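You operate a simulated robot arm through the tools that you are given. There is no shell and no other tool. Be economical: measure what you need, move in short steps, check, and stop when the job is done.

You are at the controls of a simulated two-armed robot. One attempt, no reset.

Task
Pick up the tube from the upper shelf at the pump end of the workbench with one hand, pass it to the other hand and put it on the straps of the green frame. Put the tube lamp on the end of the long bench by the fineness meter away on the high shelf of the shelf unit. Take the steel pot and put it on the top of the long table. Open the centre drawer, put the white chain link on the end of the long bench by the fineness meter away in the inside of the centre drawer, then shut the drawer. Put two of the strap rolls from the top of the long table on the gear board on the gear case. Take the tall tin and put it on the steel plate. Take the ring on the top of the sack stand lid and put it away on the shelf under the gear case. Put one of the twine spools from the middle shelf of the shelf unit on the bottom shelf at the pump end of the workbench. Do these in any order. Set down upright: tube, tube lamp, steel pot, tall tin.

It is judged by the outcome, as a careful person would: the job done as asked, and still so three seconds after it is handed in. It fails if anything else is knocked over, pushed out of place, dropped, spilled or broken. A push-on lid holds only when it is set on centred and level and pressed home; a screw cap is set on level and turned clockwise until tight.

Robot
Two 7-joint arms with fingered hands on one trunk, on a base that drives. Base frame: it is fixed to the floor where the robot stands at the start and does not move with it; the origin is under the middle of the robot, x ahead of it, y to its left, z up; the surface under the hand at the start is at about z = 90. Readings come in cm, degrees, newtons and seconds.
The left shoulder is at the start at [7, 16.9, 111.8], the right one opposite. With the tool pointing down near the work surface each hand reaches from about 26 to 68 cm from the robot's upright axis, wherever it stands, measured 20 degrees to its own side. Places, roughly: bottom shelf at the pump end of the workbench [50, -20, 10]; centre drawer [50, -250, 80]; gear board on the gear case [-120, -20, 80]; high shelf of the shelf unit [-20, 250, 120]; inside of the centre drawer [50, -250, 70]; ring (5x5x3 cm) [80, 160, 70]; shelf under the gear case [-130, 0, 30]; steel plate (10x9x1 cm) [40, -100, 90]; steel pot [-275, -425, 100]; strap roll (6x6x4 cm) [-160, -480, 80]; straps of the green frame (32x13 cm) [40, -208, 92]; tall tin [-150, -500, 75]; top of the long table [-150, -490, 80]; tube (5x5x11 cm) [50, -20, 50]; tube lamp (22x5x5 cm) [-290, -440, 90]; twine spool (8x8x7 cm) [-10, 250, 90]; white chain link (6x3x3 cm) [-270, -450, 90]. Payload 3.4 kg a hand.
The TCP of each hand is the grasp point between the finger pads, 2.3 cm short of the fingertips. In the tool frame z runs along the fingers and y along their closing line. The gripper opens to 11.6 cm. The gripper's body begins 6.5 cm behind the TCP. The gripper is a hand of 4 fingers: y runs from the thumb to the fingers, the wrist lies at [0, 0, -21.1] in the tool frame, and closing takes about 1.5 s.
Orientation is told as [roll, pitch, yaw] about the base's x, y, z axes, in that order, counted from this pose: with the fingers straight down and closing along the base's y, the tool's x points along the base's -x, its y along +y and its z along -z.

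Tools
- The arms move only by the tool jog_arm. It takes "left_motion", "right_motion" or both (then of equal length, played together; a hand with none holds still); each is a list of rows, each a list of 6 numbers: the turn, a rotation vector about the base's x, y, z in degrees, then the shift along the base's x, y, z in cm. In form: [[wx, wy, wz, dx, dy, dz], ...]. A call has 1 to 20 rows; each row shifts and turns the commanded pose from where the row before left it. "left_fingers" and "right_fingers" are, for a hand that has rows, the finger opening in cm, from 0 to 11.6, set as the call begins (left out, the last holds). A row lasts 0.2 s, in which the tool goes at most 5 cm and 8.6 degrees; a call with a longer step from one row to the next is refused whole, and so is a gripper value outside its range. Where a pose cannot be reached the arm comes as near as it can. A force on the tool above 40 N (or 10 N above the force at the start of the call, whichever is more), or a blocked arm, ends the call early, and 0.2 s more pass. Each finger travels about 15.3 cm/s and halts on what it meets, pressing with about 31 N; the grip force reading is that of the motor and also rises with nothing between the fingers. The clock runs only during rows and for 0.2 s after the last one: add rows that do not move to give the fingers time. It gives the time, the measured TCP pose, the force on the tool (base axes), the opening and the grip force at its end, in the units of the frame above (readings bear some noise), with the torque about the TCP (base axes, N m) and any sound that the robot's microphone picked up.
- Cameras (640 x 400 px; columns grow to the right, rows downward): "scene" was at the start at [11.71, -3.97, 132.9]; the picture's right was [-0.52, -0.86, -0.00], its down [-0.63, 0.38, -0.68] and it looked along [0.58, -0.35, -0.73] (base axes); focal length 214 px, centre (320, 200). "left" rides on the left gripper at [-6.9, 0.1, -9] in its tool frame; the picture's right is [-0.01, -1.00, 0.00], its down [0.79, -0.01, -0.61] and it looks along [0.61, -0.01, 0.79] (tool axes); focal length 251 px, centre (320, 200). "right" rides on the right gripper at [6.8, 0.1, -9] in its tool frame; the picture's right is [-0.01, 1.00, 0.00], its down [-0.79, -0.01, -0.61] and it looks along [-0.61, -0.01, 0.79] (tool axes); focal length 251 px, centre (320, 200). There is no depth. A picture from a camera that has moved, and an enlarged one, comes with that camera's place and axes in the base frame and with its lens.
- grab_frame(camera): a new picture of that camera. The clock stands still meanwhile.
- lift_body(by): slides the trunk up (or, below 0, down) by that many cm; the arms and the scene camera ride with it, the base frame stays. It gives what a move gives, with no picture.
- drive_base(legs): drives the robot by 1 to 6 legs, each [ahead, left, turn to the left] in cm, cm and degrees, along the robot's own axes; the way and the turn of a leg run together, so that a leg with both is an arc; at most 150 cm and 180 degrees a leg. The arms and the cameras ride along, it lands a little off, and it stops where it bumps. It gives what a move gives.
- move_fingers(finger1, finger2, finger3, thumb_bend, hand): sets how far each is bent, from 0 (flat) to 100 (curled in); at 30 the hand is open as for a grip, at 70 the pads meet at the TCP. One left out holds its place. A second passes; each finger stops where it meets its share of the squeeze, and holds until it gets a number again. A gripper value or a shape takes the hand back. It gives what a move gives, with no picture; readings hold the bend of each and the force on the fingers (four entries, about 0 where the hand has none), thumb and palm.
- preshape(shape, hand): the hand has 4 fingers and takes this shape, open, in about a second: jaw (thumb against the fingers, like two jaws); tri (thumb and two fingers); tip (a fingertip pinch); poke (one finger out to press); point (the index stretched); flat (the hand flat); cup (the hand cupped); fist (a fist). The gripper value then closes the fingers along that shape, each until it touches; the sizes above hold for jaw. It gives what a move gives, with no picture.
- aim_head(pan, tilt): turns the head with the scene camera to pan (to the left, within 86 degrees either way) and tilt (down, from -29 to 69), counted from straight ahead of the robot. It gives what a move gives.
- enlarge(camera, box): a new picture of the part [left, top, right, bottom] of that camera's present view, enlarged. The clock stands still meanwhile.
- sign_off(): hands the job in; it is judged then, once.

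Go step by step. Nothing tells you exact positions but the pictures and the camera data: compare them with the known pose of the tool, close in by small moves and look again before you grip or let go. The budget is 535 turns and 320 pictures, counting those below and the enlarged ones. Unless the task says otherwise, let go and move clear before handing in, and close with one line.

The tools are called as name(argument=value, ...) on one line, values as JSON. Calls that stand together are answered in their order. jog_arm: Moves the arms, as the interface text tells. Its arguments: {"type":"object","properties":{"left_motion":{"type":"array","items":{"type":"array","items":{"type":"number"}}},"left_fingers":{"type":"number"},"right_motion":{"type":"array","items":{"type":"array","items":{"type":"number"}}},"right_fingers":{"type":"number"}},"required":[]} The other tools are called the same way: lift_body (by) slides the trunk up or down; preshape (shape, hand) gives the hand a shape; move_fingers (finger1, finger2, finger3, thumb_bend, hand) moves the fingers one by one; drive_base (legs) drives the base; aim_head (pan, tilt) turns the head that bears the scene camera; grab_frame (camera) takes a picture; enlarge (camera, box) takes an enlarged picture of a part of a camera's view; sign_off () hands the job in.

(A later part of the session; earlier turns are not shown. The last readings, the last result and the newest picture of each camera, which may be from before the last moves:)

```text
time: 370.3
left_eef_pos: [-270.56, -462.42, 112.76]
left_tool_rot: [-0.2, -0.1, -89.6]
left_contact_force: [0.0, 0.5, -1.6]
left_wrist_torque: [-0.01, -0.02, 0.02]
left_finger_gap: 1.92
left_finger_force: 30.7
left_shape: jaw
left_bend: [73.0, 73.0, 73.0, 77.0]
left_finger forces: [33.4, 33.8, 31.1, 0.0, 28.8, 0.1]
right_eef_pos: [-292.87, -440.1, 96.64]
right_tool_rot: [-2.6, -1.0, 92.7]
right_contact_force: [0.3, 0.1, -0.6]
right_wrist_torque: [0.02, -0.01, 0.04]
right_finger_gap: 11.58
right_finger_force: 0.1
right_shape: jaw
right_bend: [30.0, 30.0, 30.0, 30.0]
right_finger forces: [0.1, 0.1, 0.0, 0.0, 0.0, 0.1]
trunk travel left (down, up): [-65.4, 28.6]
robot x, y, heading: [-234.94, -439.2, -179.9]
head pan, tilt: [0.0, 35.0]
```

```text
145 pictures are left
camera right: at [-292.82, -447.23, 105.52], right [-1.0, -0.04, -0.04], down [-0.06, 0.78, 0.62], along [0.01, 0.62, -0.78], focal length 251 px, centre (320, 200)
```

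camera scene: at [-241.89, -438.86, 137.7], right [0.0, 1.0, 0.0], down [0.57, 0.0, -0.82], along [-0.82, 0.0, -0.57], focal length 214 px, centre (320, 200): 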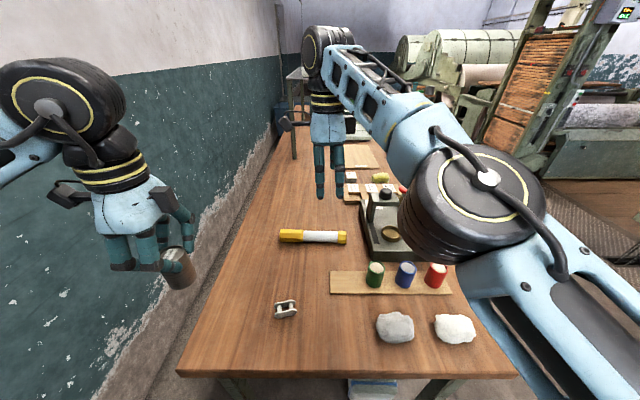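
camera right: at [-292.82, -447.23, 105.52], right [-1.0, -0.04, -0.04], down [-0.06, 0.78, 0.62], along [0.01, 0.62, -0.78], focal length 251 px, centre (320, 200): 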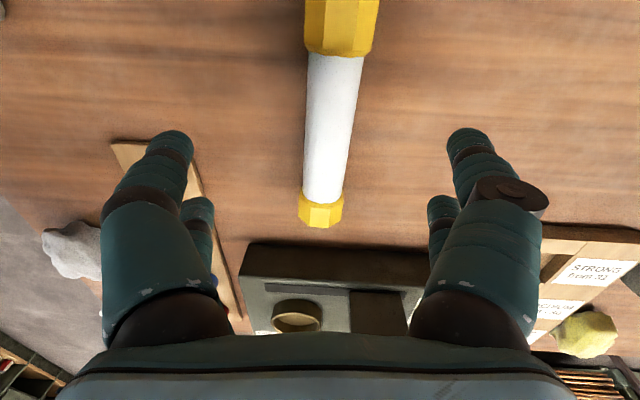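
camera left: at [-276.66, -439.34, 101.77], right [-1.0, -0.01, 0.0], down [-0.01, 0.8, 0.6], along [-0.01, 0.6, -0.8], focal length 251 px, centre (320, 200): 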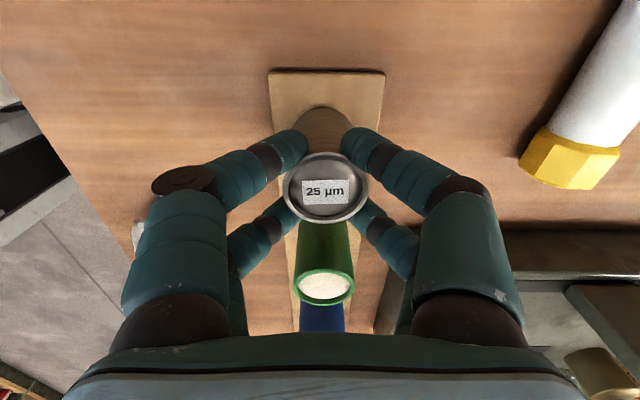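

jog_arm(right_motion=[[0, 0, 1, -0.2, -0.6, -2], [0, 0, 1, 0, -0.4, -2], [0, 0, 0, 0, 0, -1.5], [0, 0, 0, 0, 0, 0]])

jog_arm(right_motion=[[0, 0, 0, 0, 0, 0], [0, 0, 0, 0, 0, 0], [0, 0, 0, 0, 0, 0], [0, 0, 0, 0, 0, 0], [0, 0, 0, 0, 0, 0], [0, 0, 0, 0, 0, 0]], right_fingers=0)

grab_frame(camera="right")

```text
time: 371.3
left_eef_pos: [-270.68, -462.31, 112.75]
left_tool_rot: [-0.1, 0.0, -89.6]
left_contact_force: [1.3, 0.2, -1.9]
left_wrist_torque: [-0.01, 0.0, -0.03]
left_finger_gap: 1.93
left_finger_force: 31.0
left_shape: jaw
left_bend: [73.0, 73.0, 73.0, 77.0]
left_finger forces: [33.5, 33.8, 31.2, 0.0, 28.6, 0.0]
right_eef_pos: [-292.9, -441.02, 91.3]
right_tool_rot: [-2.5, -1.0, 94.8]
right_contact_force: [0.3, 0.3, 0.2]
right_wrist_torque: [0.01, 0.01, -0.01]
right_finger_gap: 11.6
right_finger_force: 0.0
right_shape: jaw
right_bend: [30.0, 30.0, 30.0, 30.0]
right_finger forces: [0.0, 0.0, 0.0, 0.0, 0.0, 0.0]
trunk travel left (down, up): [-65.4, 28.6]
robot x, y, heading: [-235.04, -438.87, -179.8]
head pan, tilt: [0.0, 35.0]
```

```text
time: 372.7
left_eef_pos: [-270.47, -462.25, 112.93]
left_tool_rot: [-0.2, 0.0, -89.7]
left_contact_force: [0.1, 0.0, -1.4]
left_wrist_torque: [0.02, 0.0, 0.0]
left_finger_gap: 1.93
left_finger_force: 31.1
left_shape: jaw
left_bend: [73.0, 73.0, 73.0, 77.0]
left_finger forces: [33.5, 33.7, 31.1, 0.0, 28.7, 0.1]
right_eef_pos: [-292.94, -441.01, 91.38]
right_tool_rot: [-2.5, -1.0, 94.9]
right_contact_force: [-3.7, -1.2, 13.9]
right_wrist_torque: [-0.32, 0.16, -0.09]
right_finger_gap: 0.0
right_finger_force: 31.1
right_shape: jaw
right_bend: [74.0, 71.0, 72.0, 71.0]
right_finger forces: [0.0, 0.0, 0.0, 0.1, 0.0, 0.0]
trunk travel left (down, up): [-65.4, 28.6]
robot x, y, heading: [-235.06, -438.96, -179.8]
head pan, tilt: [0.0, 35.0]
```

```text
144 pictures are left
camera right: at [-292.56, -448.16, 100.23], right [-1.0, -0.07, -0.04], down [-0.08, 0.78, 0.62], along [-0.01, 0.62, -0.78], focal length 251 px, centre (320, 200)
```

right: 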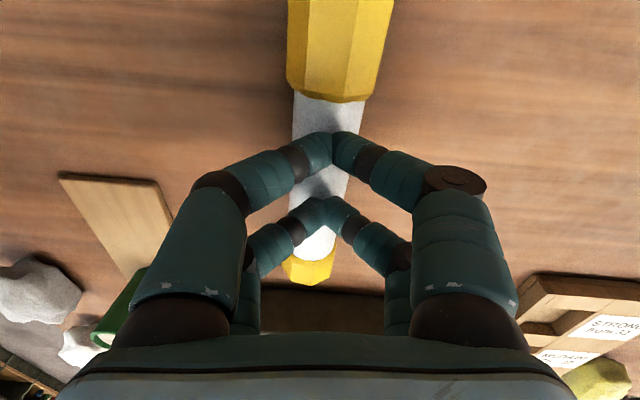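

Fingers closed above the lamp. Open, go lower until the tips nearly touch the bench, and retry.

jog_arm(right_motion=[[0, 0, 0, 0, 0, 0.3], [0, 0, 0, 0, 0, 0], [0, 0, 0, 0, 0, 0], [0, 0, 0, 0, 0, 0], [0, 0, 0, 0, 0, 0], [0, 0, 0, 0, 0, 0]], right_fingers=11.6)

jog_arm(right_motion=[[0, 0, 0, 0, 0, -1], [0, 0, 0, 0, 0, -1], [0, 0, 0, 0, 0, -0.6], [0, 0, 0, 0, 0, 0]])

grab_frame(camera="right")

```text
time: 374.1
left_eef_pos: [-270.53, -462.26, 112.86]
left_tool_rot: [-0.1, -0.1, -89.7]
left_contact_force: [-0.5, -0.6, -1.2]
left_wrist_torque: [-0.02, 0.03, -0.03]
left_finger_gap: 1.92
left_finger_force: 30.8
left_shape: jaw
left_bend: [73.0, 73.0, 73.0, 77.0]
left_finger forces: [33.5, 33.7, 31.2, 0.1, 28.7, 0.0]
right_eef_pos: [-292.8, -440.97, 91.51]
right_tool_rot: [-2.5, -1.0, 94.8]
right_contact_force: [0.4, -0.4, 0.0]
right_wrist_torque: [0.02, 0.0, 0.01]
right_finger_gap: 11.6
right_finger_force: 0.0
right_shape: jaw
right_bend: [30.0, 30.0, 30.0, 30.0]
right_finger forces: [0.0, 0.1, 0.1, 0.0, 0.1, 0.1]
trunk travel left (down, up): [-65.4, 28.6]
robot x, y, heading: [-235.17, -438.97, -179.9]
head pan, tilt: [0.0, 35.0]
```

```text
time: 375.1
left_eef_pos: [-270.49, -462.23, 112.87]
left_tool_rot: [-0.1, 0.0, -89.8]
left_contact_force: [-0.2, -0.3, -1.5]
left_wrist_torque: [-0.02, 0.01, -0.03]
left_finger_gap: 1.97
left_finger_force: 30.8
left_shape: jaw
left_bend: [73.0, 73.0, 73.0, 77.0]
left_finger forces: [33.4, 33.7, 31.1, 0.0, 28.7, 0.0]
right_eef_pos: [-292.72, -441.08, 88.81]
right_tool_rot: [-2.4, -0.9, 94.8]
right_contact_force: [-0.7, 0.1, -0.4]
right_wrist_torque: [0.01, -0.02, -0.02]
right_finger_gap: 11.56
right_finger_force: 0.1
right_shape: jaw
right_bend: [30.0, 30.0, 30.0, 30.0]
right_finger forces: [0.0, 0.0, 0.0, 0.0, 0.1, 0.0]
trunk travel left (down, up): [-65.4, 28.6]
robot x, y, heading: [-234.92, -439.04, -179.7]
head pan, tilt: [0.0, 35.0]
```

```text
143 pictures are left
camera right: at [-292.59, -448.21, 97.72], right [-1.0, -0.07, -0.04], down [-0.08, 0.78, 0.62], along [-0.01, 0.62, -0.78], focal length 251 px, centre (320, 200)
```

right: 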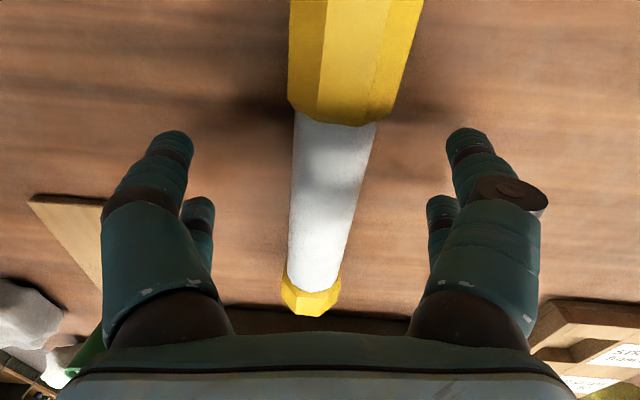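

jog_arm(right_motion=[[0, 0, 0, 0, 0, -0.7], [0, 0, 0, 0, 0, -0.6], [0, 0, 0, 0, 0, 0]])

jog_arm(right_motion=[[0, 0, 0, 0, 0, 0], [0, 0, 0, 0, 0, 0], [0, 0, 0, 0, 0, 0], [0, 0, 0, 0, 0, 0], [0, 0, 0, 0, 0, 0], [0, 0, 0, 0, 0, 0]], right_fingers=0)

grab_frame(camera="right")

```text
time: 375.9
left_eef_pos: [-270.69, -462.26, 112.71]
left_tool_rot: [-0.1, -0.1, -89.8]
left_contact_force: [0.1, -0.3, -1.3]
left_wrist_torque: [-0.01, -0.01, 0.01]
left_finger_gap: 1.93
left_finger_force: 30.8
left_shape: jaw
left_bend: [73.0, 73.0, 73.0, 77.0]
left_finger forces: [33.5, 33.7, 31.2, 0.0, 28.7, 0.1]
right_eef_pos: [-292.45, -441.91, 88.3]
right_tool_rot: [-2.2, -0.6, 96.8]
right_contact_force: [-1.1, -0.7, 0.0]
right_wrist_torque: [0.0, 0.03, 0.02]
right_finger_gap: 11.57
right_finger_force: 0.1
right_shape: jaw
right_bend: [30.0, 30.0, 30.0, 30.0]
right_finger forces: [0.0, 0.1, 0.1, 0.0, 0.1, 0.0]
right hand out of reach, approached as far as the arm can: row 2
trunk travel left (down, up): [-65.4, 28.6]
robot x, y, heading: [-235.14, -438.58, -179.9]
head pan, tilt: [0.0, 35.0]
```

```text
time: 377.3
left_eef_pos: [-270.52, -462.31, 112.81]
left_tool_rot: [0.0, -0.1, -89.7]
left_contact_force: [-0.1, 0.4, -1.6]
left_wrist_torque: [-0.05, -0.01, 0.02]
left_finger_gap: 1.91
left_finger_force: 31.4
left_shape: jaw
left_bend: [73.0, 73.0, 73.0, 77.0]
left_finger forces: [33.6, 33.7, 31.2, 0.0, 28.7, 0.0]
right_eef_pos: [-292.51, -442.01, 88.34]
right_tool_rot: [-2.1, -0.5, 96.8]
right_contact_force: [-0.4, -0.5, 0.2]
right_wrist_torque: [0.05, 0.01, -0.05]
right_finger_gap: 2.86
right_finger_force: 31.2
right_shape: jaw
right_bend: [73.0, 73.0, 73.0, 76.0]
right_finger forces: [27.4, 28.3, 27.8, 0.0, 28.2, 0.1]
trunk travel left (down, up): [-65.4, 28.6]
robot x, y, heading: [-235.26, -438.67, -179.9]
head pan, tilt: [0.0, 35.0]
```

```text
142 pictures are left
camera right: at [-291.94, -449.07, 97.2], right [-0.99, -0.11, -0.04], down [-0.11, 0.78, 0.62], along [-0.04, 0.62, -0.79], focal length 251 px, centre (320, 200)
```

right: 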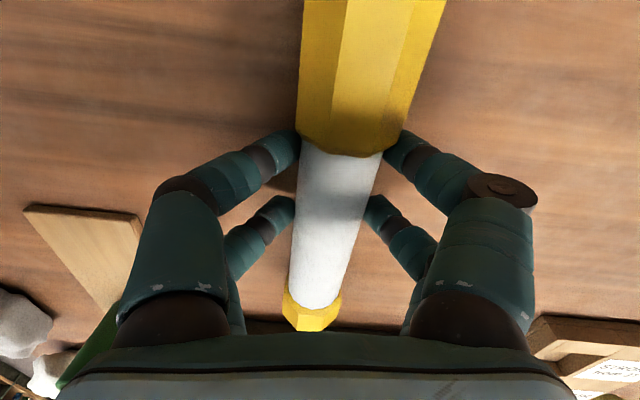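

Lamp firmly gripped. Lift and retract.

lift_body(by=18)

jog_arm(right_motion=[[0, 0, 0, 2, 2, 1], [0, 0, 0, 3, 3, 1], [0, 0, 0, 3, 3, 1], [0, 0, 0, 3, 3, 0], [0, 0, 0, 3, 3, 0], [0, 0, 0, 3, 3, 0], [0, 0, 0, 0, 0, 0]])

grab_frame(camera="scene")

```text
time: 379.3
left_eef_pos: [-270.56, -462.31, 130.73]
left_tool_rot: [-0.1, -0.1, -89.7]
left_contact_force: [0.9, 0.0, -2.6]
left_wrist_torque: [-0.01, -0.03, 0.05]
left_finger_gap: 1.94
left_finger_force: 30.4
left_shape: jaw
left_bend: [73.0, 73.0, 73.0, 77.0]
left_finger forces: [33.6, 33.7, 31.3, 0.1, 28.8, 0.0]
right_eef_pos: [-292.43, -442.04, 106.35]
right_tool_rot: [-2.2, -0.6, 96.8]
right_contact_force: [-0.2, -0.5, -2.3]
right_wrist_torque: [0.0, -0.02, 0.03]
right_finger_gap: 2.85
right_finger_force: 31.5
right_shape: jaw
right_bend: [73.0, 73.0, 73.0, 76.0]
right_finger forces: [27.4, 28.6, 27.8, 0.0, 28.3, 0.0]
trunk travel left (down, up): [-83.4, 10.6]
robot x, y, heading: [-235.07, -439.06, -179.7]
head pan, tilt: [0.0, 35.0]
```

```text
time: 380.9
left_eef_pos: [-270.55, -462.24, 130.82]
left_tool_rot: [0.0, -0.1, -89.7]
left_contact_force: [-0.2, 0.6, 0.2]
left_wrist_torque: [0.03, 0.02, -0.02]
left_finger_gap: 1.96
left_finger_force: 30.7
left_shape: jaw
left_bend: [73.0, 73.0, 73.0, 77.0]
left_finger forces: [33.5, 33.7, 31.3, 0.0, 28.8, 0.0]
right_eef_pos: [-292.37, -441.94, 106.27]
right_tool_rot: [-2.1, -0.6, 96.7]
right_contact_force: [0.0, -1.4, -2.0]
right_wrist_torque: [0.01, -0.02, -0.02]
right_finger_gap: 2.89
right_finger_force: 30.9
right_shape: jaw
right_bend: [73.0, 73.0, 73.0, 76.0]
right_finger forces: [27.3, 28.6, 27.7, 0.0, 28.3, 0.1]
right hand out of reach, approached as far as the arm can: row 1, 2, 3, 4, 5, 6
trunk travel left (down, up): [-83.4, 10.6]
robot x, y, heading: [-234.98, -438.93, -179.9]
head pan, tilt: [0.0, 35.0]
```

```text
141 pictures are left
camera scene: at [-249.01, -438.95, 155.69], right [0.0, 1.0, 0.0], down [0.57, 0.0, -0.82], along [-0.82, 0.0, -0.57], focal length 214 px, centre (320, 200)
```

scene: 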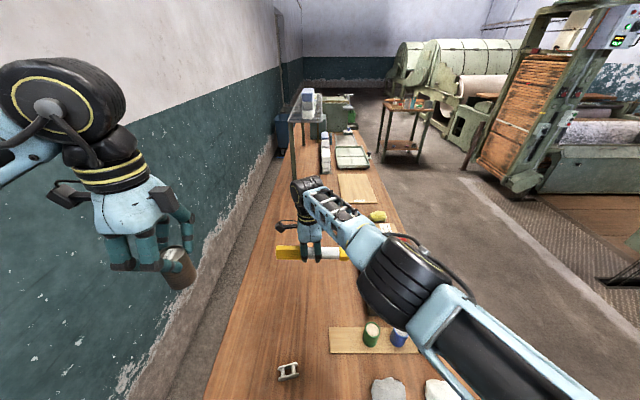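

drive_base(legs=[[-12, 0, 0], [-30, -30, 0]])

jog_arm(right_motion=[[0, 0, 0, 1, 1, 3], [0, 0, 0, 2, 2, 3], [0, 0, 0, 3, 2, 2], [0, 0, 0, 3, 2, 0], [0, 0, 0, 3, 2, 0], [0, 0, 0, 3, 2, 0], [0, 0, 0, 3, 2, 0], [0, 0, 0, 0, 0, 0]])

```text
time: 384.4
left_eef_pos: [-229.45, -432.31, 130.8]
left_tool_rot: [-0.1, -0.1, -89.8]
left_contact_force: [-0.7, -0.1, -1.5]
left_wrist_torque: [-0.04, -0.01, 0.0]
left_finger_gap: 1.93
left_finger_force: 30.7
left_shape: jaw
left_bend: [73.0, 73.0, 73.0, 77.0]
left_finger forces: [33.5, 33.9, 31.3, 0.0, 28.8, 0.0]
right_eef_pos: [-251.19, -411.96, 106.25]
right_tool_rot: [-2.3, -0.7, 96.8]
right_contact_force: [-0.3, -0.1, -2.9]
right_wrist_torque: [-0.03, -0.03, 0.02]
right_finger_gap: 2.85
right_finger_force: 31.0
right_shape: jaw
right_bend: [73.0, 73.0, 73.0, 76.0]
right_finger forces: [27.4, 28.6, 27.7, 0.1, 28.3, 0.1]
trunk travel left (down, up): [-83.4, 10.6]
robot x, y, heading: [-193.57, -409.08, -179.9]
head pan, tilt: [0.0, 35.0]
```

```text
time: 386.1
left_eef_pos: [-229.26, -432.1, 130.82]
left_tool_rot: [-0.1, -0.1, -89.8]
left_contact_force: [-0.7, -0.1, -1.2]
left_wrist_torque: [-0.01, -0.01, 0.03]
left_finger_gap: 1.92
left_finger_force: 31.1
left_shape: jaw
left_bend: [73.0, 73.0, 73.0, 77.0]
left_finger forces: [33.8, 33.9, 31.4, 0.1, 28.8, 0.1]
right_eef_pos: [-233.12, -398.73, 114.24]
right_tool_rot: [-2.2, -0.8, 96.8]
right_contact_force: [0.5, 0.4, -2.2]
right_wrist_torque: [-0.02, -0.02, -0.01]
right_finger_gap: 2.82
right_finger_force: 30.7
right_shape: jaw
right_bend: [73.0, 73.0, 73.0, 76.0]
right_finger forces: [27.3, 28.3, 27.6, 0.0, 28.1, 0.0]
trunk travel left (down, up): [-83.4, 10.6]
robot x, y, heading: [-193.42, -409.22, -180.0]
head pan, tilt: [0.0, 35.0]
```

jog_arm(right_motion=[[0, 0, 0, 0, 3, 0], [0, 0, 0, 0, 3, 0], [0, 0, 0, 0, 2, 0], [0, 0, 0, 0, 0, 0]])

drive_base(legs=[[-10, -15, 0], [0, 0, 90]])

aim_head(pan=5, tilt=35)

grab_frame(camera="scene")

```text
time: 387.1
left_eef_pos: [-229.24, -432.19, 130.79]
left_tool_rot: [-0.1, -0.1, -89.7]
left_contact_force: [-1.1, 0.1, -1.7]
left_wrist_torque: [0.03, 0.01, 0.02]
left_finger_gap: 1.94
left_finger_force: 31.4
left_shape: jaw
left_bend: [73.0, 73.0, 73.0, 77.0]
left_finger forces: [33.9, 33.9, 31.5, 0.0, 28.9, 0.1]
right_eef_pos: [-233.05, -390.74, 114.44]
right_tool_rot: [-2.3, -0.6, 96.6]
right_contact_force: [0.6, -0.9, -2.6]
right_wrist_torque: [-0.04, -0.04, 0.03]
right_finger_gap: 2.84
right_finger_force: 30.9
right_shape: jaw
right_bend: [73.0, 73.0, 73.0, 76.0]
right_finger forces: [27.2, 28.3, 27.5, 0.1, 28.1, 0.1]
trunk travel left (down, up): [-83.4, 10.6]
robot x, y, heading: [-193.86, -408.63, -179.9]
head pan, tilt: [0.0, 35.0]
```

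```text
time: 392.6
left_eef_pos: [-159.27, -428.85, 130.72]
left_tool_rot: [-0.1, -0.1, 2.1]
left_contact_force: [0.2, -0.3, -1.1]
left_wrist_torque: [0.02, 0.02, -0.02]
left_finger_gap: 1.9
left_finger_force: 30.9
left_shape: jaw
left_bend: [73.0, 73.0, 74.0, 77.0]
left_finger forces: [32.5, 32.5, 31.8, 0.1, 28.8, 0.0]
right_eef_pos: [-200.49, -434.02, 114.33]
right_tool_rot: [-2.2, -0.5, -171.5]
right_contact_force: [0.0, -0.3, -2.2]
right_wrist_torque: [-0.01, -0.04, -0.01]
right_finger_gap: 2.83
right_finger_force: 30.8
right_shape: jaw
right_bend: [73.0, 73.0, 73.0, 76.0]
right_finger forces: [27.0, 28.2, 27.3, 0.1, 27.8, 0.0]
trunk travel left (down, up): [-83.4, 10.6]
robot x, y, heading: [-183.63, -393.73, -88.0]
head pan, tilt: [0.0, 35.0]
```

```text
time: 393.2
left_eef_pos: [-159.27, -428.82, 130.72]
left_tool_rot: [-0.1, -0.1, 2.1]
left_contact_force: [0.5, 0.0, -2.7]
left_wrist_torque: [0.01, -0.02, -0.01]
left_finger_gap: 1.93
left_finger_force: 31.0
left_shape: jaw
left_bend: [73.0, 73.0, 74.0, 77.0]
left_finger forces: [32.6, 32.4, 31.7, 0.0, 29.0, 0.0]
right_eef_pos: [-200.58, -434.02, 114.43]
right_tool_rot: [-2.3, -0.5, -171.3]
right_contact_force: [-0.1, 0.4, -3.3]
right_wrist_torque: [0.04, -0.01, -0.03]
right_finger_gap: 2.81
right_finger_force: 31.2
right_shape: jaw
right_bend: [73.0, 73.0, 73.0, 76.0]
right_finger forces: [26.9, 28.1, 27.2, 0.0, 27.7, 0.0]
trunk travel left (down, up): [-83.4, 10.6]
robot x, y, heading: [-183.89, -394.22, -87.9]
head pan, tilt: [5.0, 35.0]
```

```text
140 pictures are left
camera scene: at [-182.47, -407.68, 155.69], right [-0.99, -0.12, 0.0], down [-0.07, 0.57, -0.82], along [0.1, -0.81, -0.57], focal length 214 px, centre (320, 200)
```

scene: 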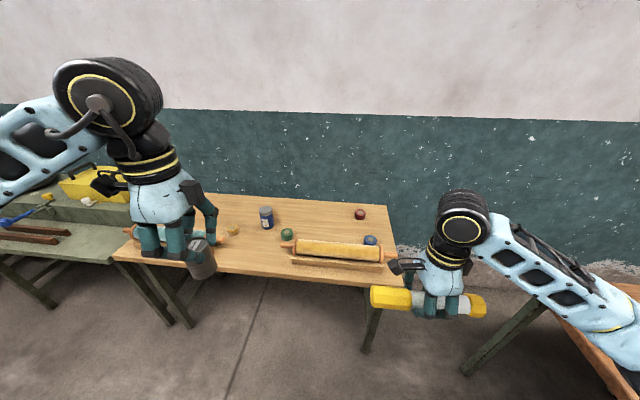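

enlarge(camera="scene", box=[190, 180, 410, 290])

```text
2.91 times, centred on (300, 235) of scene
camera zoom: at [-182.47, -407.68, 155.69], right [-0.99, -0.12, 0.0], down [-0.07, 0.57, -0.82], along [0.1, -0.81, -0.57], focal length 624 px, centre (378, 98)
```

zoom: 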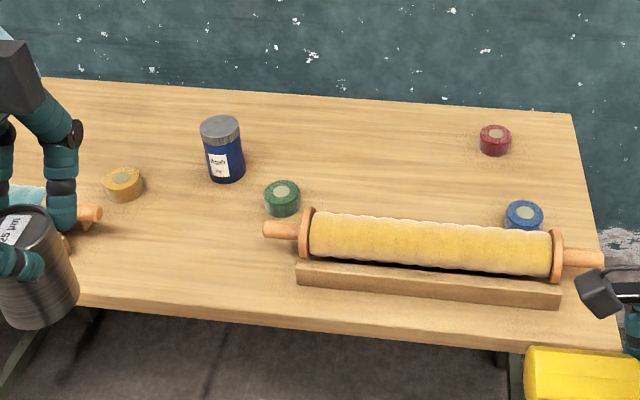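

Table at z≈74: tall tin (-143,-493), strap rolls green (-155,-487), yellow (-125,-487), red (-194,-509), blue (-199,-489). I'll set the pot at about (-143,-473).

drive_base(legs=[[22, 20, -2]])

lift_body(by=-20)

grab_frame(camera="scene")

```text
time: 395.2
left_eef_pos: [-140.59, -450.92, 130.8]
left_tool_rot: [-0.2, -0.2, 0.2]
left_contact_force: [0.0, -0.1, -0.9]
left_wrist_torque: [-0.01, -0.03, 0.01]
left_finger_gap: 1.89
left_finger_force: 31.0
left_shape: jaw
left_bend: [73.0, 73.0, 74.0, 77.0]
left_finger forces: [32.7, 32.5, 31.6, 0.1, 29.0, 0.0]
right_eef_pos: [-181.93, -454.71, 114.43]
right_tool_rot: [-2.1, -0.6, -173.3]
right_contact_force: [-0.4, 0.4, -2.8]
right_wrist_torque: [0.0, -0.02, -0.01]
right_finger_gap: 2.81
right_finger_force: 31.2
right_shape: jaw
right_bend: [73.0, 73.0, 73.0, 76.0]
right_finger forces: [27.2, 28.2, 27.4, 0.0, 27.9, 0.1]
trunk travel left (down, up): [-83.4, 10.6]
robot x, y, heading: [-163.11, -415.64, -90.3]
head pan, tilt: [5.0, 35.0]
```

```text
time: 397.4
left_eef_pos: [-140.5, -451.18, 110.82]
left_tool_rot: [-0.1, -0.1, 0.3]
left_contact_force: [0.7, 1.5, -2.3]
left_wrist_torque: [0.0, 0.0, 0.0]
left_finger_gap: 1.91
left_finger_force: 31.0
left_shape: jaw
left_bend: [73.0, 73.0, 74.0, 77.0]
left_finger forces: [32.6, 32.5, 31.7, 0.1, 29.2, 0.0]
right_eef_pos: [-181.81, -455.0, 94.41]
right_tool_rot: [-2.1, -0.6, -173.2]
right_contact_force: [-0.2, -1.0, -2.8]
right_wrist_torque: [0.04, -0.01, 0.0]
right_finger_gap: 2.81
right_finger_force: 30.5
right_shape: jaw
right_bend: [73.0, 73.0, 73.0, 76.0]
right_finger forces: [27.1, 28.2, 27.3, 0.1, 27.9, 0.0]
trunk travel left (down, up): [-63.4, 30.6]
robot x, y, heading: [-163.59, -415.51, -89.9]
head pan, tilt: [5.0, 35.0]
```

```text
138 pictures are left
camera scene: at [-162.93, -429.22, 135.69], right [-1.0, -0.09, 0.0], down [-0.05, 0.57, -0.82], along [0.07, -0.82, -0.57], focal length 214 px, centre (320, 200)
```

scene: 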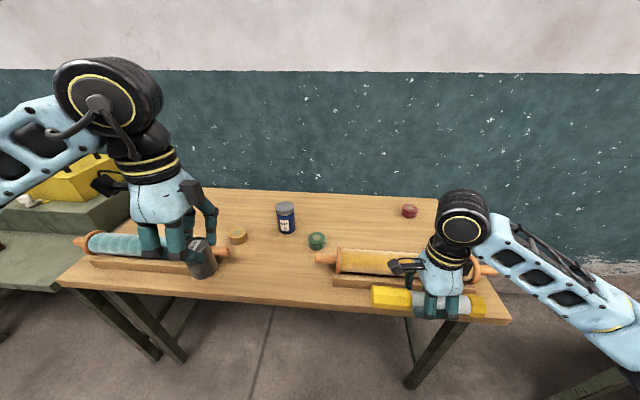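

jog_arm(left_motion=[[0, 0, 0, -0.3, -4, 0], [0, 0, 0, -0.3, -4, 0], [0, 0, 0, -0.3, -4, 0], [0, 0, 0, -0.3, -4, -2], [0, 0, 0, -0.3, -4, -3], [0, 0, 0, 0, -2.3, -4], [0, 0, 0, 0, 0, -4], [0, 0, 0, 0, 0, -4], [0, 0, 0, 0, 0, -4], [0, 0, 0, 0, 0, -4], [0, 0, 0, 0, 0, 0]])

grab_frame(camera="left")

grab_frame(camera="scene")

```text
time: 399.6
left_eef_pos: [-142.1, -473.52, 86.77]
left_tool_rot: [-0.7, 0.1, 0.4]
left_contact_force: [0.7, 5.2, 13.0]
left_wrist_torque: [0.12, 0.05, -0.03]
left_finger_gap: 1.95
left_finger_force: 30.8
left_shape: jaw
left_bend: [73.0, 74.0, 74.0, 78.0]
left_finger forces: [40.2, 39.6, 38.7, 0.0, 32.3, 0.0]
right_eef_pos: [-181.75, -454.74, 94.49]
right_tool_rot: [-2.1, -0.7, -173.3]
right_contact_force: [-0.5, -0.6, -3.4]
right_wrist_torque: [0.04, -0.03, 0.01]
right_finger_gap: 2.8
right_finger_force: 30.7
right_shape: jaw
right_bend: [73.0, 73.0, 73.0, 76.0]
right_finger forces: [27.1, 28.4, 27.5, 0.0, 28.0, 0.1]
trunk travel left (down, up): [-63.4, 30.6]
robot x, y, heading: [-163.47, -415.82, -89.8]
head pan, tilt: [5.0, 35.0]
stopped in row 11 (left hand): the force on the tool passed its limit at 50 N (the readings are from after the stop); the commanded pose is now the measured one
```

```text
137 pictures are left
camera left: at [-135.18, -473.16, 95.77], right [0.01, -1.0, 0.01], down [-0.79, 0.0, 0.61], along [-0.61, -0.02, -0.79], focal length 251 px, centre (320, 200)
```

left: 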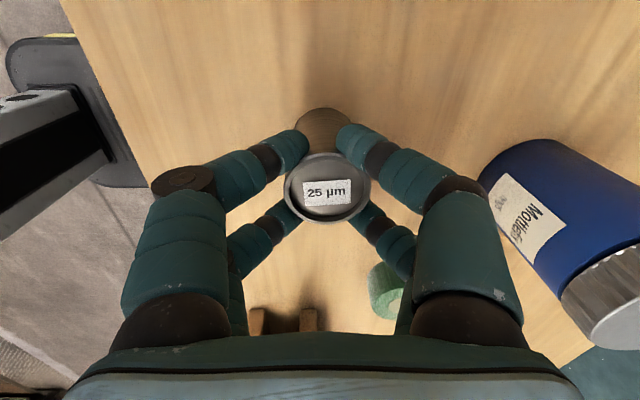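

```text
136 pictures are left
camera scene: at [-162.95, -428.95, 135.73], right [-1.0, -0.09, 0.0], down [-0.05, 0.57, -0.82], along [0.07, -0.82, -0.57], focal length 214 px, centre (320, 200)
```

scene: 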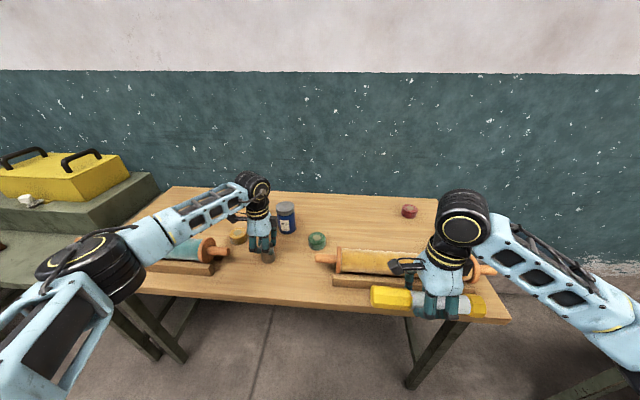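

Contact came at z≈86.8, so the table is at about z=80. Release the pot gently.

jog_arm(left_motion=[[0, 0, 0, 0, 0, 0.3], [0, 0, 0, 0, 0, 0], [0, 0, 0, 0, 0, 0], [0, 0, 0, 0, 0, 0], [0, 0, 0, 0, 0, 0]], left_fingers=8)

jog_arm(left_motion=[[0, 0, 0, 0, 0, 3], [0, 0, 0, 0, 0, 4], [0, 0, 0, 0, 0, 4], [0, 0, 0, 0, 0, 4], [0, 0, 0, 0, 0, 0]])

grab_frame(camera="left")

```text
time: 400.8
left_eef_pos: [-142.05, -473.6, 86.91]
left_tool_rot: [-0.5, 0.1, 0.2]
left_contact_force: [0.1, 0.4, 0.5]
left_wrist_torque: [0.0, -0.03, 0.01]
left_finger_gap: 7.95
left_finger_force: 0.0
left_shape: jaw
left_bend: [68.0, 68.0, 68.0, 67.0]
left_finger forces: [0.0, 0.0, 0.0, 0.0, 0.0, 0.0]
right_eef_pos: [-181.78, -454.98, 94.37]
right_tool_rot: [-2.2, -0.6, -173.2]
right_contact_force: [-0.1, -0.4, -2.2]
right_wrist_torque: [0.01, -0.02, 0.02]
right_finger_gap: 2.83
right_finger_force: 30.8
right_shape: jaw
right_bend: [73.0, 73.0, 73.0, 76.0]
right_finger forces: [27.0, 28.3, 27.3, 0.1, 27.9, 0.0]
trunk travel left (down, up): [-63.4, 30.6]
robot x, y, heading: [-163.74, -415.54, -89.9]
head pan, tilt: [5.0, 35.0]
```

```text
time: 402.0
left_eef_pos: [-142.02, -473.51, 102.01]
left_tool_rot: [-0.6, 0.1, 0.2]
left_contact_force: [-0.2, 0.3, 0.0]
left_wrist_torque: [0.0, 0.03, 0.02]
left_finger_gap: 7.96
left_finger_force: 0.1
left_shape: jaw
left_bend: [68.0, 68.0, 68.0, 67.0]
left_finger forces: [0.0, 0.0, 0.0, 0.0, 0.0, 0.0]
right_eef_pos: [-181.87, -455.01, 94.33]
right_tool_rot: [-2.2, -0.7, -173.3]
right_contact_force: [0.8, 0.0, -3.2]
right_wrist_torque: [0.03, -0.01, -0.01]
right_finger_gap: 2.8
right_finger_force: 31.3
right_shape: jaw
right_bend: [73.0, 73.0, 73.0, 76.0]
right_finger forces: [27.2, 28.4, 27.4, 0.0, 28.0, 0.1]
trunk travel left (down, up): [-63.4, 30.6]
robot x, y, heading: [-163.53, -415.58, -90.1]
head pan, tilt: [5.0, 35.0]
```

```text
135 pictures are left
camera left: at [-135.2, -473.25, 110.95], right [0.01, -1.0, 0.01], down [-0.79, -0.01, 0.61], along [-0.61, -0.01, -0.79], focal length 251 px, centre (320, 200)
```

left: 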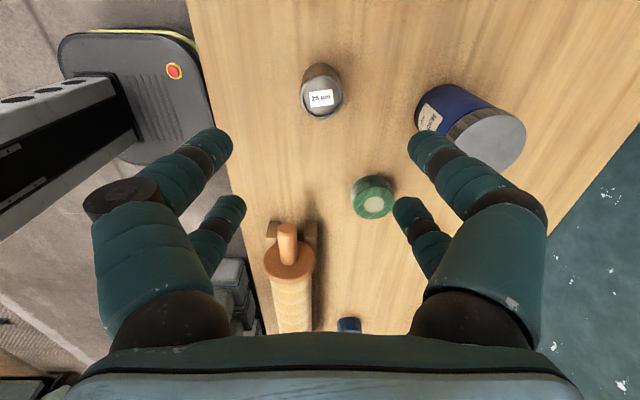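

Pot stands. Now pick the green strap roll (≈(-156.5,-481.5)) with the same hand.

jog_arm(left_motion=[[0, 0, 0, -4, -2, 0], [0, 0, 0, -4, -2, 0], [0, 0, 0, -4, -2, 0], [0, 0, 0, -3.5, -2, 0], [0, 0, 0, 0, 0, -4], [0, 0, 0, 0, 0, -3], [0, 0, 0, 0, 0, 0]], left_fingers=11.6)

grab_frame(camera="left")

```text
time: 403.6
left_eef_pos: [-156.17, -477.65, 94.12]
left_tool_rot: [-0.5, 0.0, 0.3]
left_contact_force: [0.5, 0.7, 0.3]
left_wrist_torque: [-0.01, -0.01, 0.01]
left_finger_gap: 11.58
left_finger_force: 0.0
left_shape: jaw
left_bend: [30.0, 30.0, 30.0, 30.0]
left_finger forces: [0.1, 0.0, 0.0, 0.0, 0.0, 0.1]
left hand out of reach, approached as far as the arm can: row 3, 4
right_eef_pos: [-181.79, -454.98, 94.39]
right_tool_rot: [-2.2, -0.6, -173.3]
right_contact_force: [0.2, -0.6, -2.5]
right_wrist_torque: [0.04, -0.01, 0.0]
right_finger_gap: 2.81
right_finger_force: 31.1
right_shape: jaw
right_bend: [73.0, 73.0, 73.0, 76.0]
right_finger forces: [27.1, 28.4, 27.3, 0.0, 28.1, 0.0]
trunk travel left (down, up): [-63.4, 30.6]
robot x, y, heading: [-163.56, -415.43, -89.8]
head pan, tilt: [5.0, 35.0]
```

```text
134 pictures are left
camera left: at [-149.25, -477.33, 103.03], right [0.01, -1.0, 0.01], down [-0.79, -0.01, 0.61], along [-0.61, -0.02, -0.79], focal length 251 px, centre (320, 200)
```

left: 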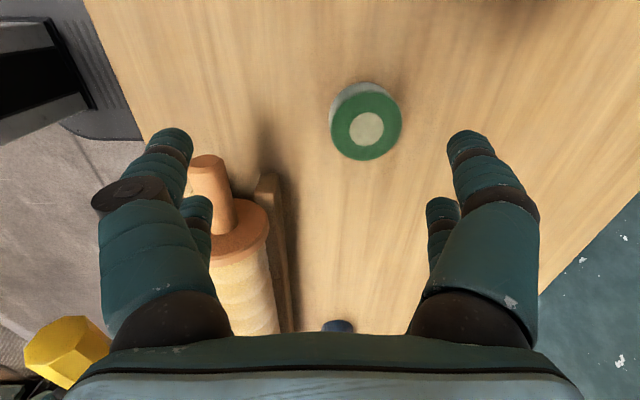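

drive_base(legs=[[4, 0, 0]])

jog_arm(left_motion=[[0, 0, 0, -1.5, 0.3, 0], [0, 0, 0, 0, 0, -4], [0, 0, 0, 0, 0, -3], [0, 0, 0, 0, 0, 0]])

grab_frame(camera="left")

```text
time: 404.5
left_eef_pos: [-156.07, -481.3, 94.17]
left_tool_rot: [-0.6, 0.1, 0.3]
left_contact_force: [0.2, -1.7, -1.1]
left_wrist_torque: [0.0, 0.03, -0.02]
left_finger_gap: 11.6
left_finger_force: 0.0
left_shape: jaw
left_bend: [30.0, 30.0, 30.0, 30.0]
left_finger forces: [0.1, 0.0, 0.0, 0.0, 0.0, 0.1]
right_eef_pos: [-181.85, -458.63, 94.46]
right_tool_rot: [-2.1, -0.6, -173.3]
right_contact_force: [-0.1, -0.4, -2.8]
right_wrist_torque: [0.02, -0.03, 0.01]
right_finger_gap: 2.79
right_finger_force: 30.6
right_shape: jaw
right_bend: [73.0, 73.0, 73.0, 76.0]
right_finger forces: [27.1, 28.4, 27.4, 0.0, 28.1, 0.0]
trunk travel left (down, up): [-63.4, 30.6]
robot x, y, heading: [-163.44, -419.18, -89.6]
head pan, tilt: [5.0, 35.0]
```

```text
time: 405.5
left_eef_pos: [-157.43, -480.97, 87.04]
left_tool_rot: [-0.5, 0.0, 0.3]
left_contact_force: [-0.1, 0.3, 0.7]
left_wrist_torque: [-0.01, 0.06, -0.01]
left_finger_gap: 11.57
left_finger_force: 0.1
left_shape: jaw
left_bend: [30.0, 30.0, 30.0, 30.0]
left_finger forces: [0.0, 0.0, 0.0, 0.0, 0.0, 0.1]
right_eef_pos: [-182.05, -458.76, 94.26]
right_tool_rot: [-2.3, -0.6, -173.2]
right_contact_force: [0.9, 0.1, -2.6]
right_wrist_torque: [0.02, 0.0, 0.01]
right_finger_gap: 2.8
right_finger_force: 31.5
right_shape: jaw
right_bend: [73.0, 73.0, 73.0, 76.0]
right_finger forces: [27.0, 28.5, 27.5, 0.0, 28.1, 0.1]
trunk travel left (down, up): [-63.4, 30.6]
robot x, y, heading: [-163.57, -419.24, -90.1]
head pan, tilt: [5.0, 35.0]
```

```text
133 pictures are left
camera left: at [-150.62, -480.75, 96.07], right [0.01, -1.0, 0.01], down [-0.79, 0.0, 0.61], along [-0.61, -0.02, -0.79], focal length 251 px, centre (320, 200)
```

left: 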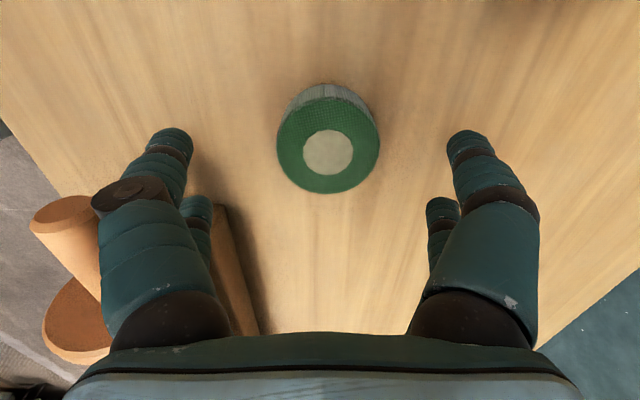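

jog_arm(left_motion=[[0, 0, 0, -0.5, -0.4, -2], [0, 0, 0, 0, 0, -1.5], [0, 0, 0, 0, 0, -0.7], [0, 0, 0, 0, 0, 0]])

jog_arm(left_motion=[[0, 0, 0, 0, 0, 0], [0, 0, 0, 0, 0, 0], [0, 0, 0, 0, 0, 0], [0, 0, 0, 0, 0, 0], [0, 0, 0, 0, 0, 0], [0, 0, 0, 0, 0, 0]], left_fingers=0)

grab_frame(camera="left")

```text
time: 406.5
left_eef_pos: [-158.0, -481.04, 82.94]
left_tool_rot: [-0.5, 0.0, 0.2]
left_contact_force: [-0.4, -0.5, -0.4]
left_wrist_torque: [-0.03, 0.01, -0.01]
left_finger_gap: 11.56
left_finger_force: 0.0
left_shape: jaw
left_bend: [30.0, 30.0, 30.0, 30.0]
left_finger forces: [0.0, 0.0, 0.0, 0.1, 0.0, 0.1]
left hand out of reach, approached as far as the arm can: row 2
right_eef_pos: [-181.9, -458.84, 94.34]
right_tool_rot: [-2.2, -0.5, -173.3]
right_contact_force: [1.1, 0.4, -1.8]
right_wrist_torque: [0.03, -0.02, 0.0]
right_finger_gap: 2.81
right_finger_force: 31.2
right_shape: jaw
right_bend: [73.0, 73.0, 73.0, 76.0]
right_finger forces: [27.0, 28.4, 27.4, 0.0, 28.1, 0.1]
trunk travel left (down, up): [-63.4, 30.6]
robot x, y, heading: [-163.88, -419.44, -90.1]
head pan, tilt: [5.0, 35.0]
```

```text
time: 407.9
left_eef_pos: [-157.91, -481.06, 82.84]
left_tool_rot: [-0.4, 0.1, 0.3]
left_contact_force: [-0.3, 0.1, 0.3]
left_wrist_torque: [-0.05, -0.01, -0.02]
left_finger_gap: 4.24
left_finger_force: 30.9
left_shape: jaw
left_bend: [73.0, 74.0, 74.0, 76.0]
left_finger forces: [32.4, 27.7, 24.4, 0.1, 31.1, 0.0]
right_eef_pos: [-181.93, -458.71, 94.46]
right_tool_rot: [-2.2, -0.6, -173.4]
right_contact_force: [-0.5, 0.1, -3.3]
right_wrist_torque: [0.05, 0.0, 0.03]
right_finger_gap: 2.82
right_finger_force: 31.1
right_shape: jaw
right_bend: [73.0, 73.0, 73.0, 76.0]
right_finger forces: [27.1, 28.5, 27.3, 0.1, 28.1, 0.0]
trunk travel left (down, up): [-63.4, 30.6]
robot x, y, heading: [-163.72, -419.36, -90.0]
head pan, tilt: [5.0, 35.0]
```

```text
132 pictures are left
camera left: at [-151.04, -480.82, 91.88], right [0.01, -1.0, 0.01], down [-0.79, -0.01, 0.61], along [-0.61, -0.01, -0.79], focal length 251 px, centre (320, 200)
```

left: 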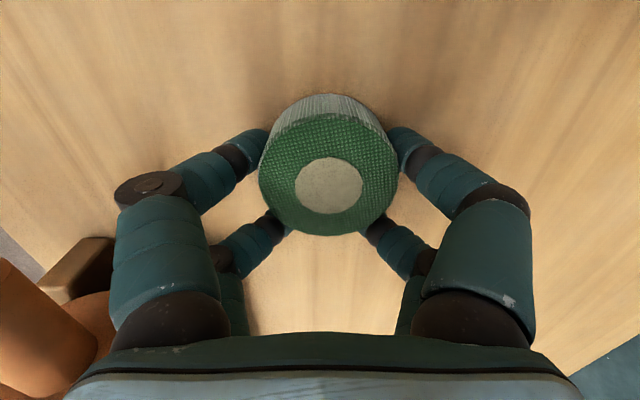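

Green roll gripped evenly. Lift with the trunk and back off.

lift_body(by=22)

drive_base(legs=[[-50, 0, 0]])

jog_arm(left_motion=[[0, 0, 0, 1, 1, 2], [0, 0, 0, 2, 2, 2], [0, 0, 0, 2, 3, 2], [0, 0, 0, 2, 3, 1], [0, 0, 0, 2, 3, 0], [0, 0, 0, 2, 3, 0], [0, 0, 0, 2, 3, 0], [0, 0, 0, 0, 0, 0]])

grab_frame(camera="scene")

```text
time: 410.2
left_eef_pos: [-157.88, -481.15, 104.77]
left_tool_rot: [-0.5, 0.1, 0.3]
left_contact_force: [-0.6, 0.9, -0.4]
left_wrist_torque: [-0.01, -0.01, 0.0]
left_finger_gap: 4.24
left_finger_force: 30.5
left_shape: jaw
left_bend: [73.0, 74.0, 74.0, 76.0]
left_finger forces: [32.4, 27.6, 24.4, 0.0, 31.1, 0.0]
right_eef_pos: [-181.85, -458.81, 116.26]
right_tool_rot: [-2.2, -0.6, -173.3]
right_contact_force: [0.4, -0.5, -2.5]
right_wrist_torque: [0.01, -0.02, -0.01]
right_finger_gap: 2.83
right_finger_force: 31.2
right_shape: jaw
right_bend: [73.0, 73.0, 73.0, 76.0]
right_finger forces: [27.1, 28.4, 27.3, 0.0, 28.1, 0.1]
trunk travel left (down, up): [-85.4, 8.6]
robot x, y, heading: [-163.64, -419.24, -89.9]
head pan, tilt: [5.0, 35.0]
```

```text
time: 413.2
left_eef_pos: [-157.84, -430.5, 104.93]
left_tool_rot: [-0.3, 0.2, 0.4]
left_contact_force: [0.4, -0.5, -0.2]
left_wrist_torque: [-0.02, -0.01, 0.0]
left_finger_gap: 4.26
left_finger_force: 31.3
left_shape: jaw
left_bend: [73.0, 74.0, 74.0, 76.0]
left_finger forces: [32.5, 27.5, 24.6, 0.0, 31.2, 0.1]
right_eef_pos: [-181.84, -408.28, 116.29]
right_tool_rot: [-2.2, -0.6, -173.1]
right_contact_force: [0.7, -0.6, -1.8]
right_wrist_torque: [0.0, 0.01, 0.0]
right_finger_gap: 2.81
right_finger_force: 31.0
right_shape: jaw
right_bend: [73.0, 73.0, 73.0, 76.0]
right_finger forces: [27.1, 28.5, 27.4, 0.0, 28.2, 0.0]
trunk travel left (down, up): [-85.4, 8.6]
robot x, y, heading: [-163.76, -368.41, -90.0]
head pan, tilt: [5.0, 35.0]
```

```text
time: 415.0
left_eef_pos: [-155.87, -431.16, 108.74]
left_tool_rot: [-0.3, 0.0, 0.4]
left_contact_force: [-0.2, 0.9, -0.8]
left_wrist_torque: [0.0, 0.02, 0.0]
left_finger_gap: 4.24
left_finger_force: 31.3
left_shape: jaw
left_bend: [73.0, 74.0, 74.0, 76.0]
left_finger forces: [32.6, 26.4, 25.0, 0.1, 31.3, 0.1]
left hand out of reach, approached as far as the arm can: row 1, 2, 3, 4, 5, 6, 7
right_eef_pos: [-181.84, -408.1, 116.48]
right_tool_rot: [-2.3, -0.6, -173.2]
right_contact_force: [0.2, -0.4, -2.9]
right_wrist_torque: [0.02, -0.02, -0.02]
right_finger_gap: 2.81
right_finger_force: 31.2
right_shape: jaw
right_bend: [73.0, 73.0, 73.0, 76.0]
right_finger forces: [27.2, 28.5, 27.3, 0.0, 28.2, 0.1]
trunk travel left (down, up): [-85.4, 8.6]
robot x, y, heading: [-163.56, -368.94, -89.9]
head pan, tilt: [5.0, 35.0]
```

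```text
131 pictures are left
camera scene: at [-163.02, -382.43, 157.69], right [-1.0, -0.09, 0.0], down [-0.05, 0.57, -0.82], along [0.07, -0.82, -0.57], focal length 214 px, centre (320, 200)
```

scene: 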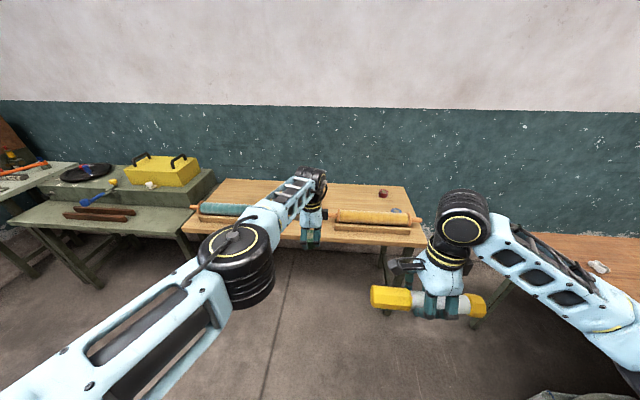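

jog_arm(left_motion=[[0, 0, 0, 2, 3, 2], [0, 0, 0, 2, 3, 2], [0, 0, 0, 2, 4, 1], [0, 0, 0, 2, 4, 0], [0, 0, 0, 2, 4, 0], [0, 0, 0, 2, 4, 0], [0, 0, 0, 2, 4, 0], [0, 0, 0, 0, 0, 0]])

```text
time: 416.8
left_eef_pos: [-152.3, -432.14, 110.58]
left_tool_rot: [-0.3, 0.1, 0.5]
left_contact_force: [0.3, 0.2, -1.1]
left_wrist_torque: [0.0, 0.04, -0.04]
left_finger_gap: 4.23
left_finger_force: 30.6
left_shape: jaw
left_bend: [73.0, 74.0, 74.0, 76.0]
left_finger forces: [32.6, 26.1, 25.1, 0.0, 31.5, 0.0]
left hand out of reach, approached as far as the arm can: row 1, 2, 3, 4, 5, 6, 7
right_eef_pos: [-181.93, -408.14, 116.25]
right_tool_rot: [-2.1, -0.5, -173.2]
right_contact_force: [-0.5, -0.2, -3.0]
right_wrist_torque: [0.05, -0.04, 0.01]
right_finger_gap: 2.83
right_finger_force: 30.8
right_shape: jaw
right_bend: [73.0, 73.0, 73.0, 76.0]
right_finger forces: [27.1, 28.5, 27.5, 0.0, 28.3, 0.0]
trunk travel left (down, up): [-85.4, 8.6]
robot x, y, heading: [-163.82, -368.52, -89.7]
head pan, tilt: [5.0, 35.0]
```

jog_arm(left_motion=[[0, 0, 0, 0, 0.5, 0], [0, 0, 0, 0, 0.5, 0], [0, 0, 0, 0, 1, 0], [0, 0, 0, 0, 1, 0], [0, 0, 0, 0, 2, 0], [0, 0, 0, 0, 3, 0], [0, 0, 0, 0, 4, 0], [0, 0, 0, 0, 4, 0], [0, 0, 0, 0, 4, 0], [0, 0, 0, 0, 0, 0]])

```text
time: 419.0
left_eef_pos: [-153.57, -431.89, 110.2]
left_tool_rot: [-0.4, 0.0, 0.5]
left_contact_force: [0.6, 0.2, -1.2]
left_wrist_torque: [0.01, 0.01, -0.04]
left_finger_gap: 4.22
left_finger_force: 30.8
left_shape: jaw
left_bend: [73.0, 74.0, 74.0, 76.0]
left_finger forces: [32.6, 26.2, 25.1, 0.0, 31.4, 0.1]
left hand out of reach, approached as far as the arm can: row 1, 2, 3, 4, 5, 6, 7, 8, 9
right_eef_pos: [-181.91, -408.08, 116.35]
right_tool_rot: [-2.2, -0.5, -173.1]
right_contact_force: [-0.3, -0.5, -2.5]
right_wrist_torque: [0.01, -0.01, -0.03]
right_finger_gap: 2.81
right_finger_force: 30.3
right_shape: jaw
right_bend: [73.0, 73.0, 73.0, 76.0]
right_finger forces: [27.2, 28.4, 27.4, 0.0, 28.2, 0.0]
trunk travel left (down, up): [-85.4, 8.6]
robot x, y, heading: [-163.96, -368.93, -89.4]
head pan, tilt: [5.0, 35.0]
```

jog_arm(left_motion=[[0, 0, -6, 0, 1, 3], [0, 0, -6, 0, 1, 3], [0, 0, -6, 0, 1, 3], [0, 0, -6, 0, 2, 2], [0, 0, -6, 0, 3, 0], [0, 0, -6, 0, 3, 0], [0, 0, -6, 0, 4, 0], [0, 0, -6, 0, 4, 0], [0, 0, -6, 0, 4, 0], [0, 0, 0, 0, 0, 0]])

```text
time: 421.2
left_eef_pos: [-154.91, -430.49, 125.27]
left_tool_rot: [-0.2, 0.2, -49.2]
left_contact_force: [-0.9, -0.7, -0.7]
left_wrist_torque: [0.03, 0.01, 0.0]
left_finger_gap: 4.22
left_finger_force: 31.4
left_shape: jaw
left_bend: [73.0, 74.0, 74.0, 76.0]
left_finger forces: [33.1, 26.4, 25.3, 0.0, 32.0, 0.1]
left hand out of reach, approached as far as the arm can: row 1, 2, 3, 4, 5, 6, 7, 8, 9
right_eef_pos: [-181.96, -408.26, 116.35]
right_tool_rot: [-2.2, -0.5, -173.2]
right_contact_force: [-0.6, -1.0, -2.9]
right_wrist_torque: [0.03, -0.03, -0.01]
right_finger_gap: 2.83
right_finger_force: 30.7
right_shape: jaw
right_bend: [73.0, 73.0, 73.0, 76.0]
right_finger forces: [27.1, 28.5, 27.3, 0.0, 28.2, 0.0]
trunk travel left (down, up): [-85.4, 8.6]
robot x, y, heading: [-163.6, -368.77, -89.6]
head pan, tilt: [5.0, 35.0]
```

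jog_arm(left_motion=[[0, 0, -5, 0, 2, -1], [0, 0, -5, 0, 3, -1], [0, 0, -5, 0, 4, -1], [0, 0, -5, 0, 4, -1], [0, 0, -5, 0, 4, -1], [0, 0, -5, 0, 4, 0], [0, 0, 0, 0, 0, 0]])

```text
time: 422.8
left_eef_pos: [-156.29, -429.2, 128.17]
left_tool_rot: [-0.3, 0.2, -79.5]
left_contact_force: [0.2, 0.1, -1.0]
left_wrist_torque: [0.03, 0.01, 0.0]
left_finger_gap: 4.23
left_finger_force: 30.9
left_shape: jaw
left_bend: [73.0, 74.0, 74.0, 76.0]
left_finger forces: [33.5, 27.2, 25.2, 0.0, 32.1, 0.1]
left hand out of reach, approached as far as the arm can: row 1, 2, 3, 4, 5, 6
right_eef_pos: [-181.85, -408.2, 116.44]
right_tool_rot: [-2.2, -0.6, -173.3]
right_contact_force: [-0.1, 0.0, -3.0]
right_wrist_torque: [0.01, -0.04, -0.01]
right_finger_gap: 2.81
right_finger_force: 30.4
right_shape: jaw
right_bend: [73.0, 73.0, 73.0, 76.0]
right_finger forces: [27.0, 28.5, 27.4, 0.1, 28.2, 0.0]
trunk travel left (down, up): [-85.4, 8.6]
robot x, y, heading: [-163.7, -368.73, -89.7]
head pan, tilt: [5.0, 35.0]
```

jog_arm(left_motion=[[-8, 0, 0, 0, 0, 0], [-8, 0, 0, 0, 0, 0], [-8, 0, 0, 0, 0, 0], [-8, 0, 0, 0, 1, 0], [0, 0, 0, 0, 3, 0], [0, 0, 0, 0, 4, 0], [0, 0, 0, 0, 4, 0], [0, 0, 0, 0, 4, 0], [0, 0, 0, 0, 0, 0]])

```text
time: 424.8
left_eef_pos: [-157.65, -424.51, 131.03]
left_tool_rot: [-2.1, -11.7, -80.5]
left_contact_force: [-0.1, -0.1, -1.3]
left_wrist_torque: [0.01, 0.0, -0.01]
left_finger_gap: 4.2
left_finger_force: 30.7
left_shape: jaw
left_bend: [73.0, 74.0, 75.0, 76.0]
left_finger forces: [32.8, 26.2, 26.0, 0.0, 34.0, 0.0]
left hand out of reach, approached as far as the arm can: row 1, 2, 3, 4, 5, 6
right_eef_pos: [-182.29, -408.07, 116.36]
right_tool_rot: [-2.2, -0.4, -173.1]
right_contact_force: [-0.4, 0.0, -2.4]
right_wrist_torque: [0.03, 0.0, 0.02]
right_finger_gap: 2.8
right_finger_force: 31.3
right_shape: jaw
right_bend: [73.0, 73.0, 73.0, 76.0]
right_finger forces: [27.1, 28.6, 27.3, 0.1, 28.2, 0.1]
trunk travel left (down, up): [-85.4, 8.6]
robot x, y, heading: [-163.98, -368.86, -90.0]
head pan, tilt: [5.0, 35.0]
```

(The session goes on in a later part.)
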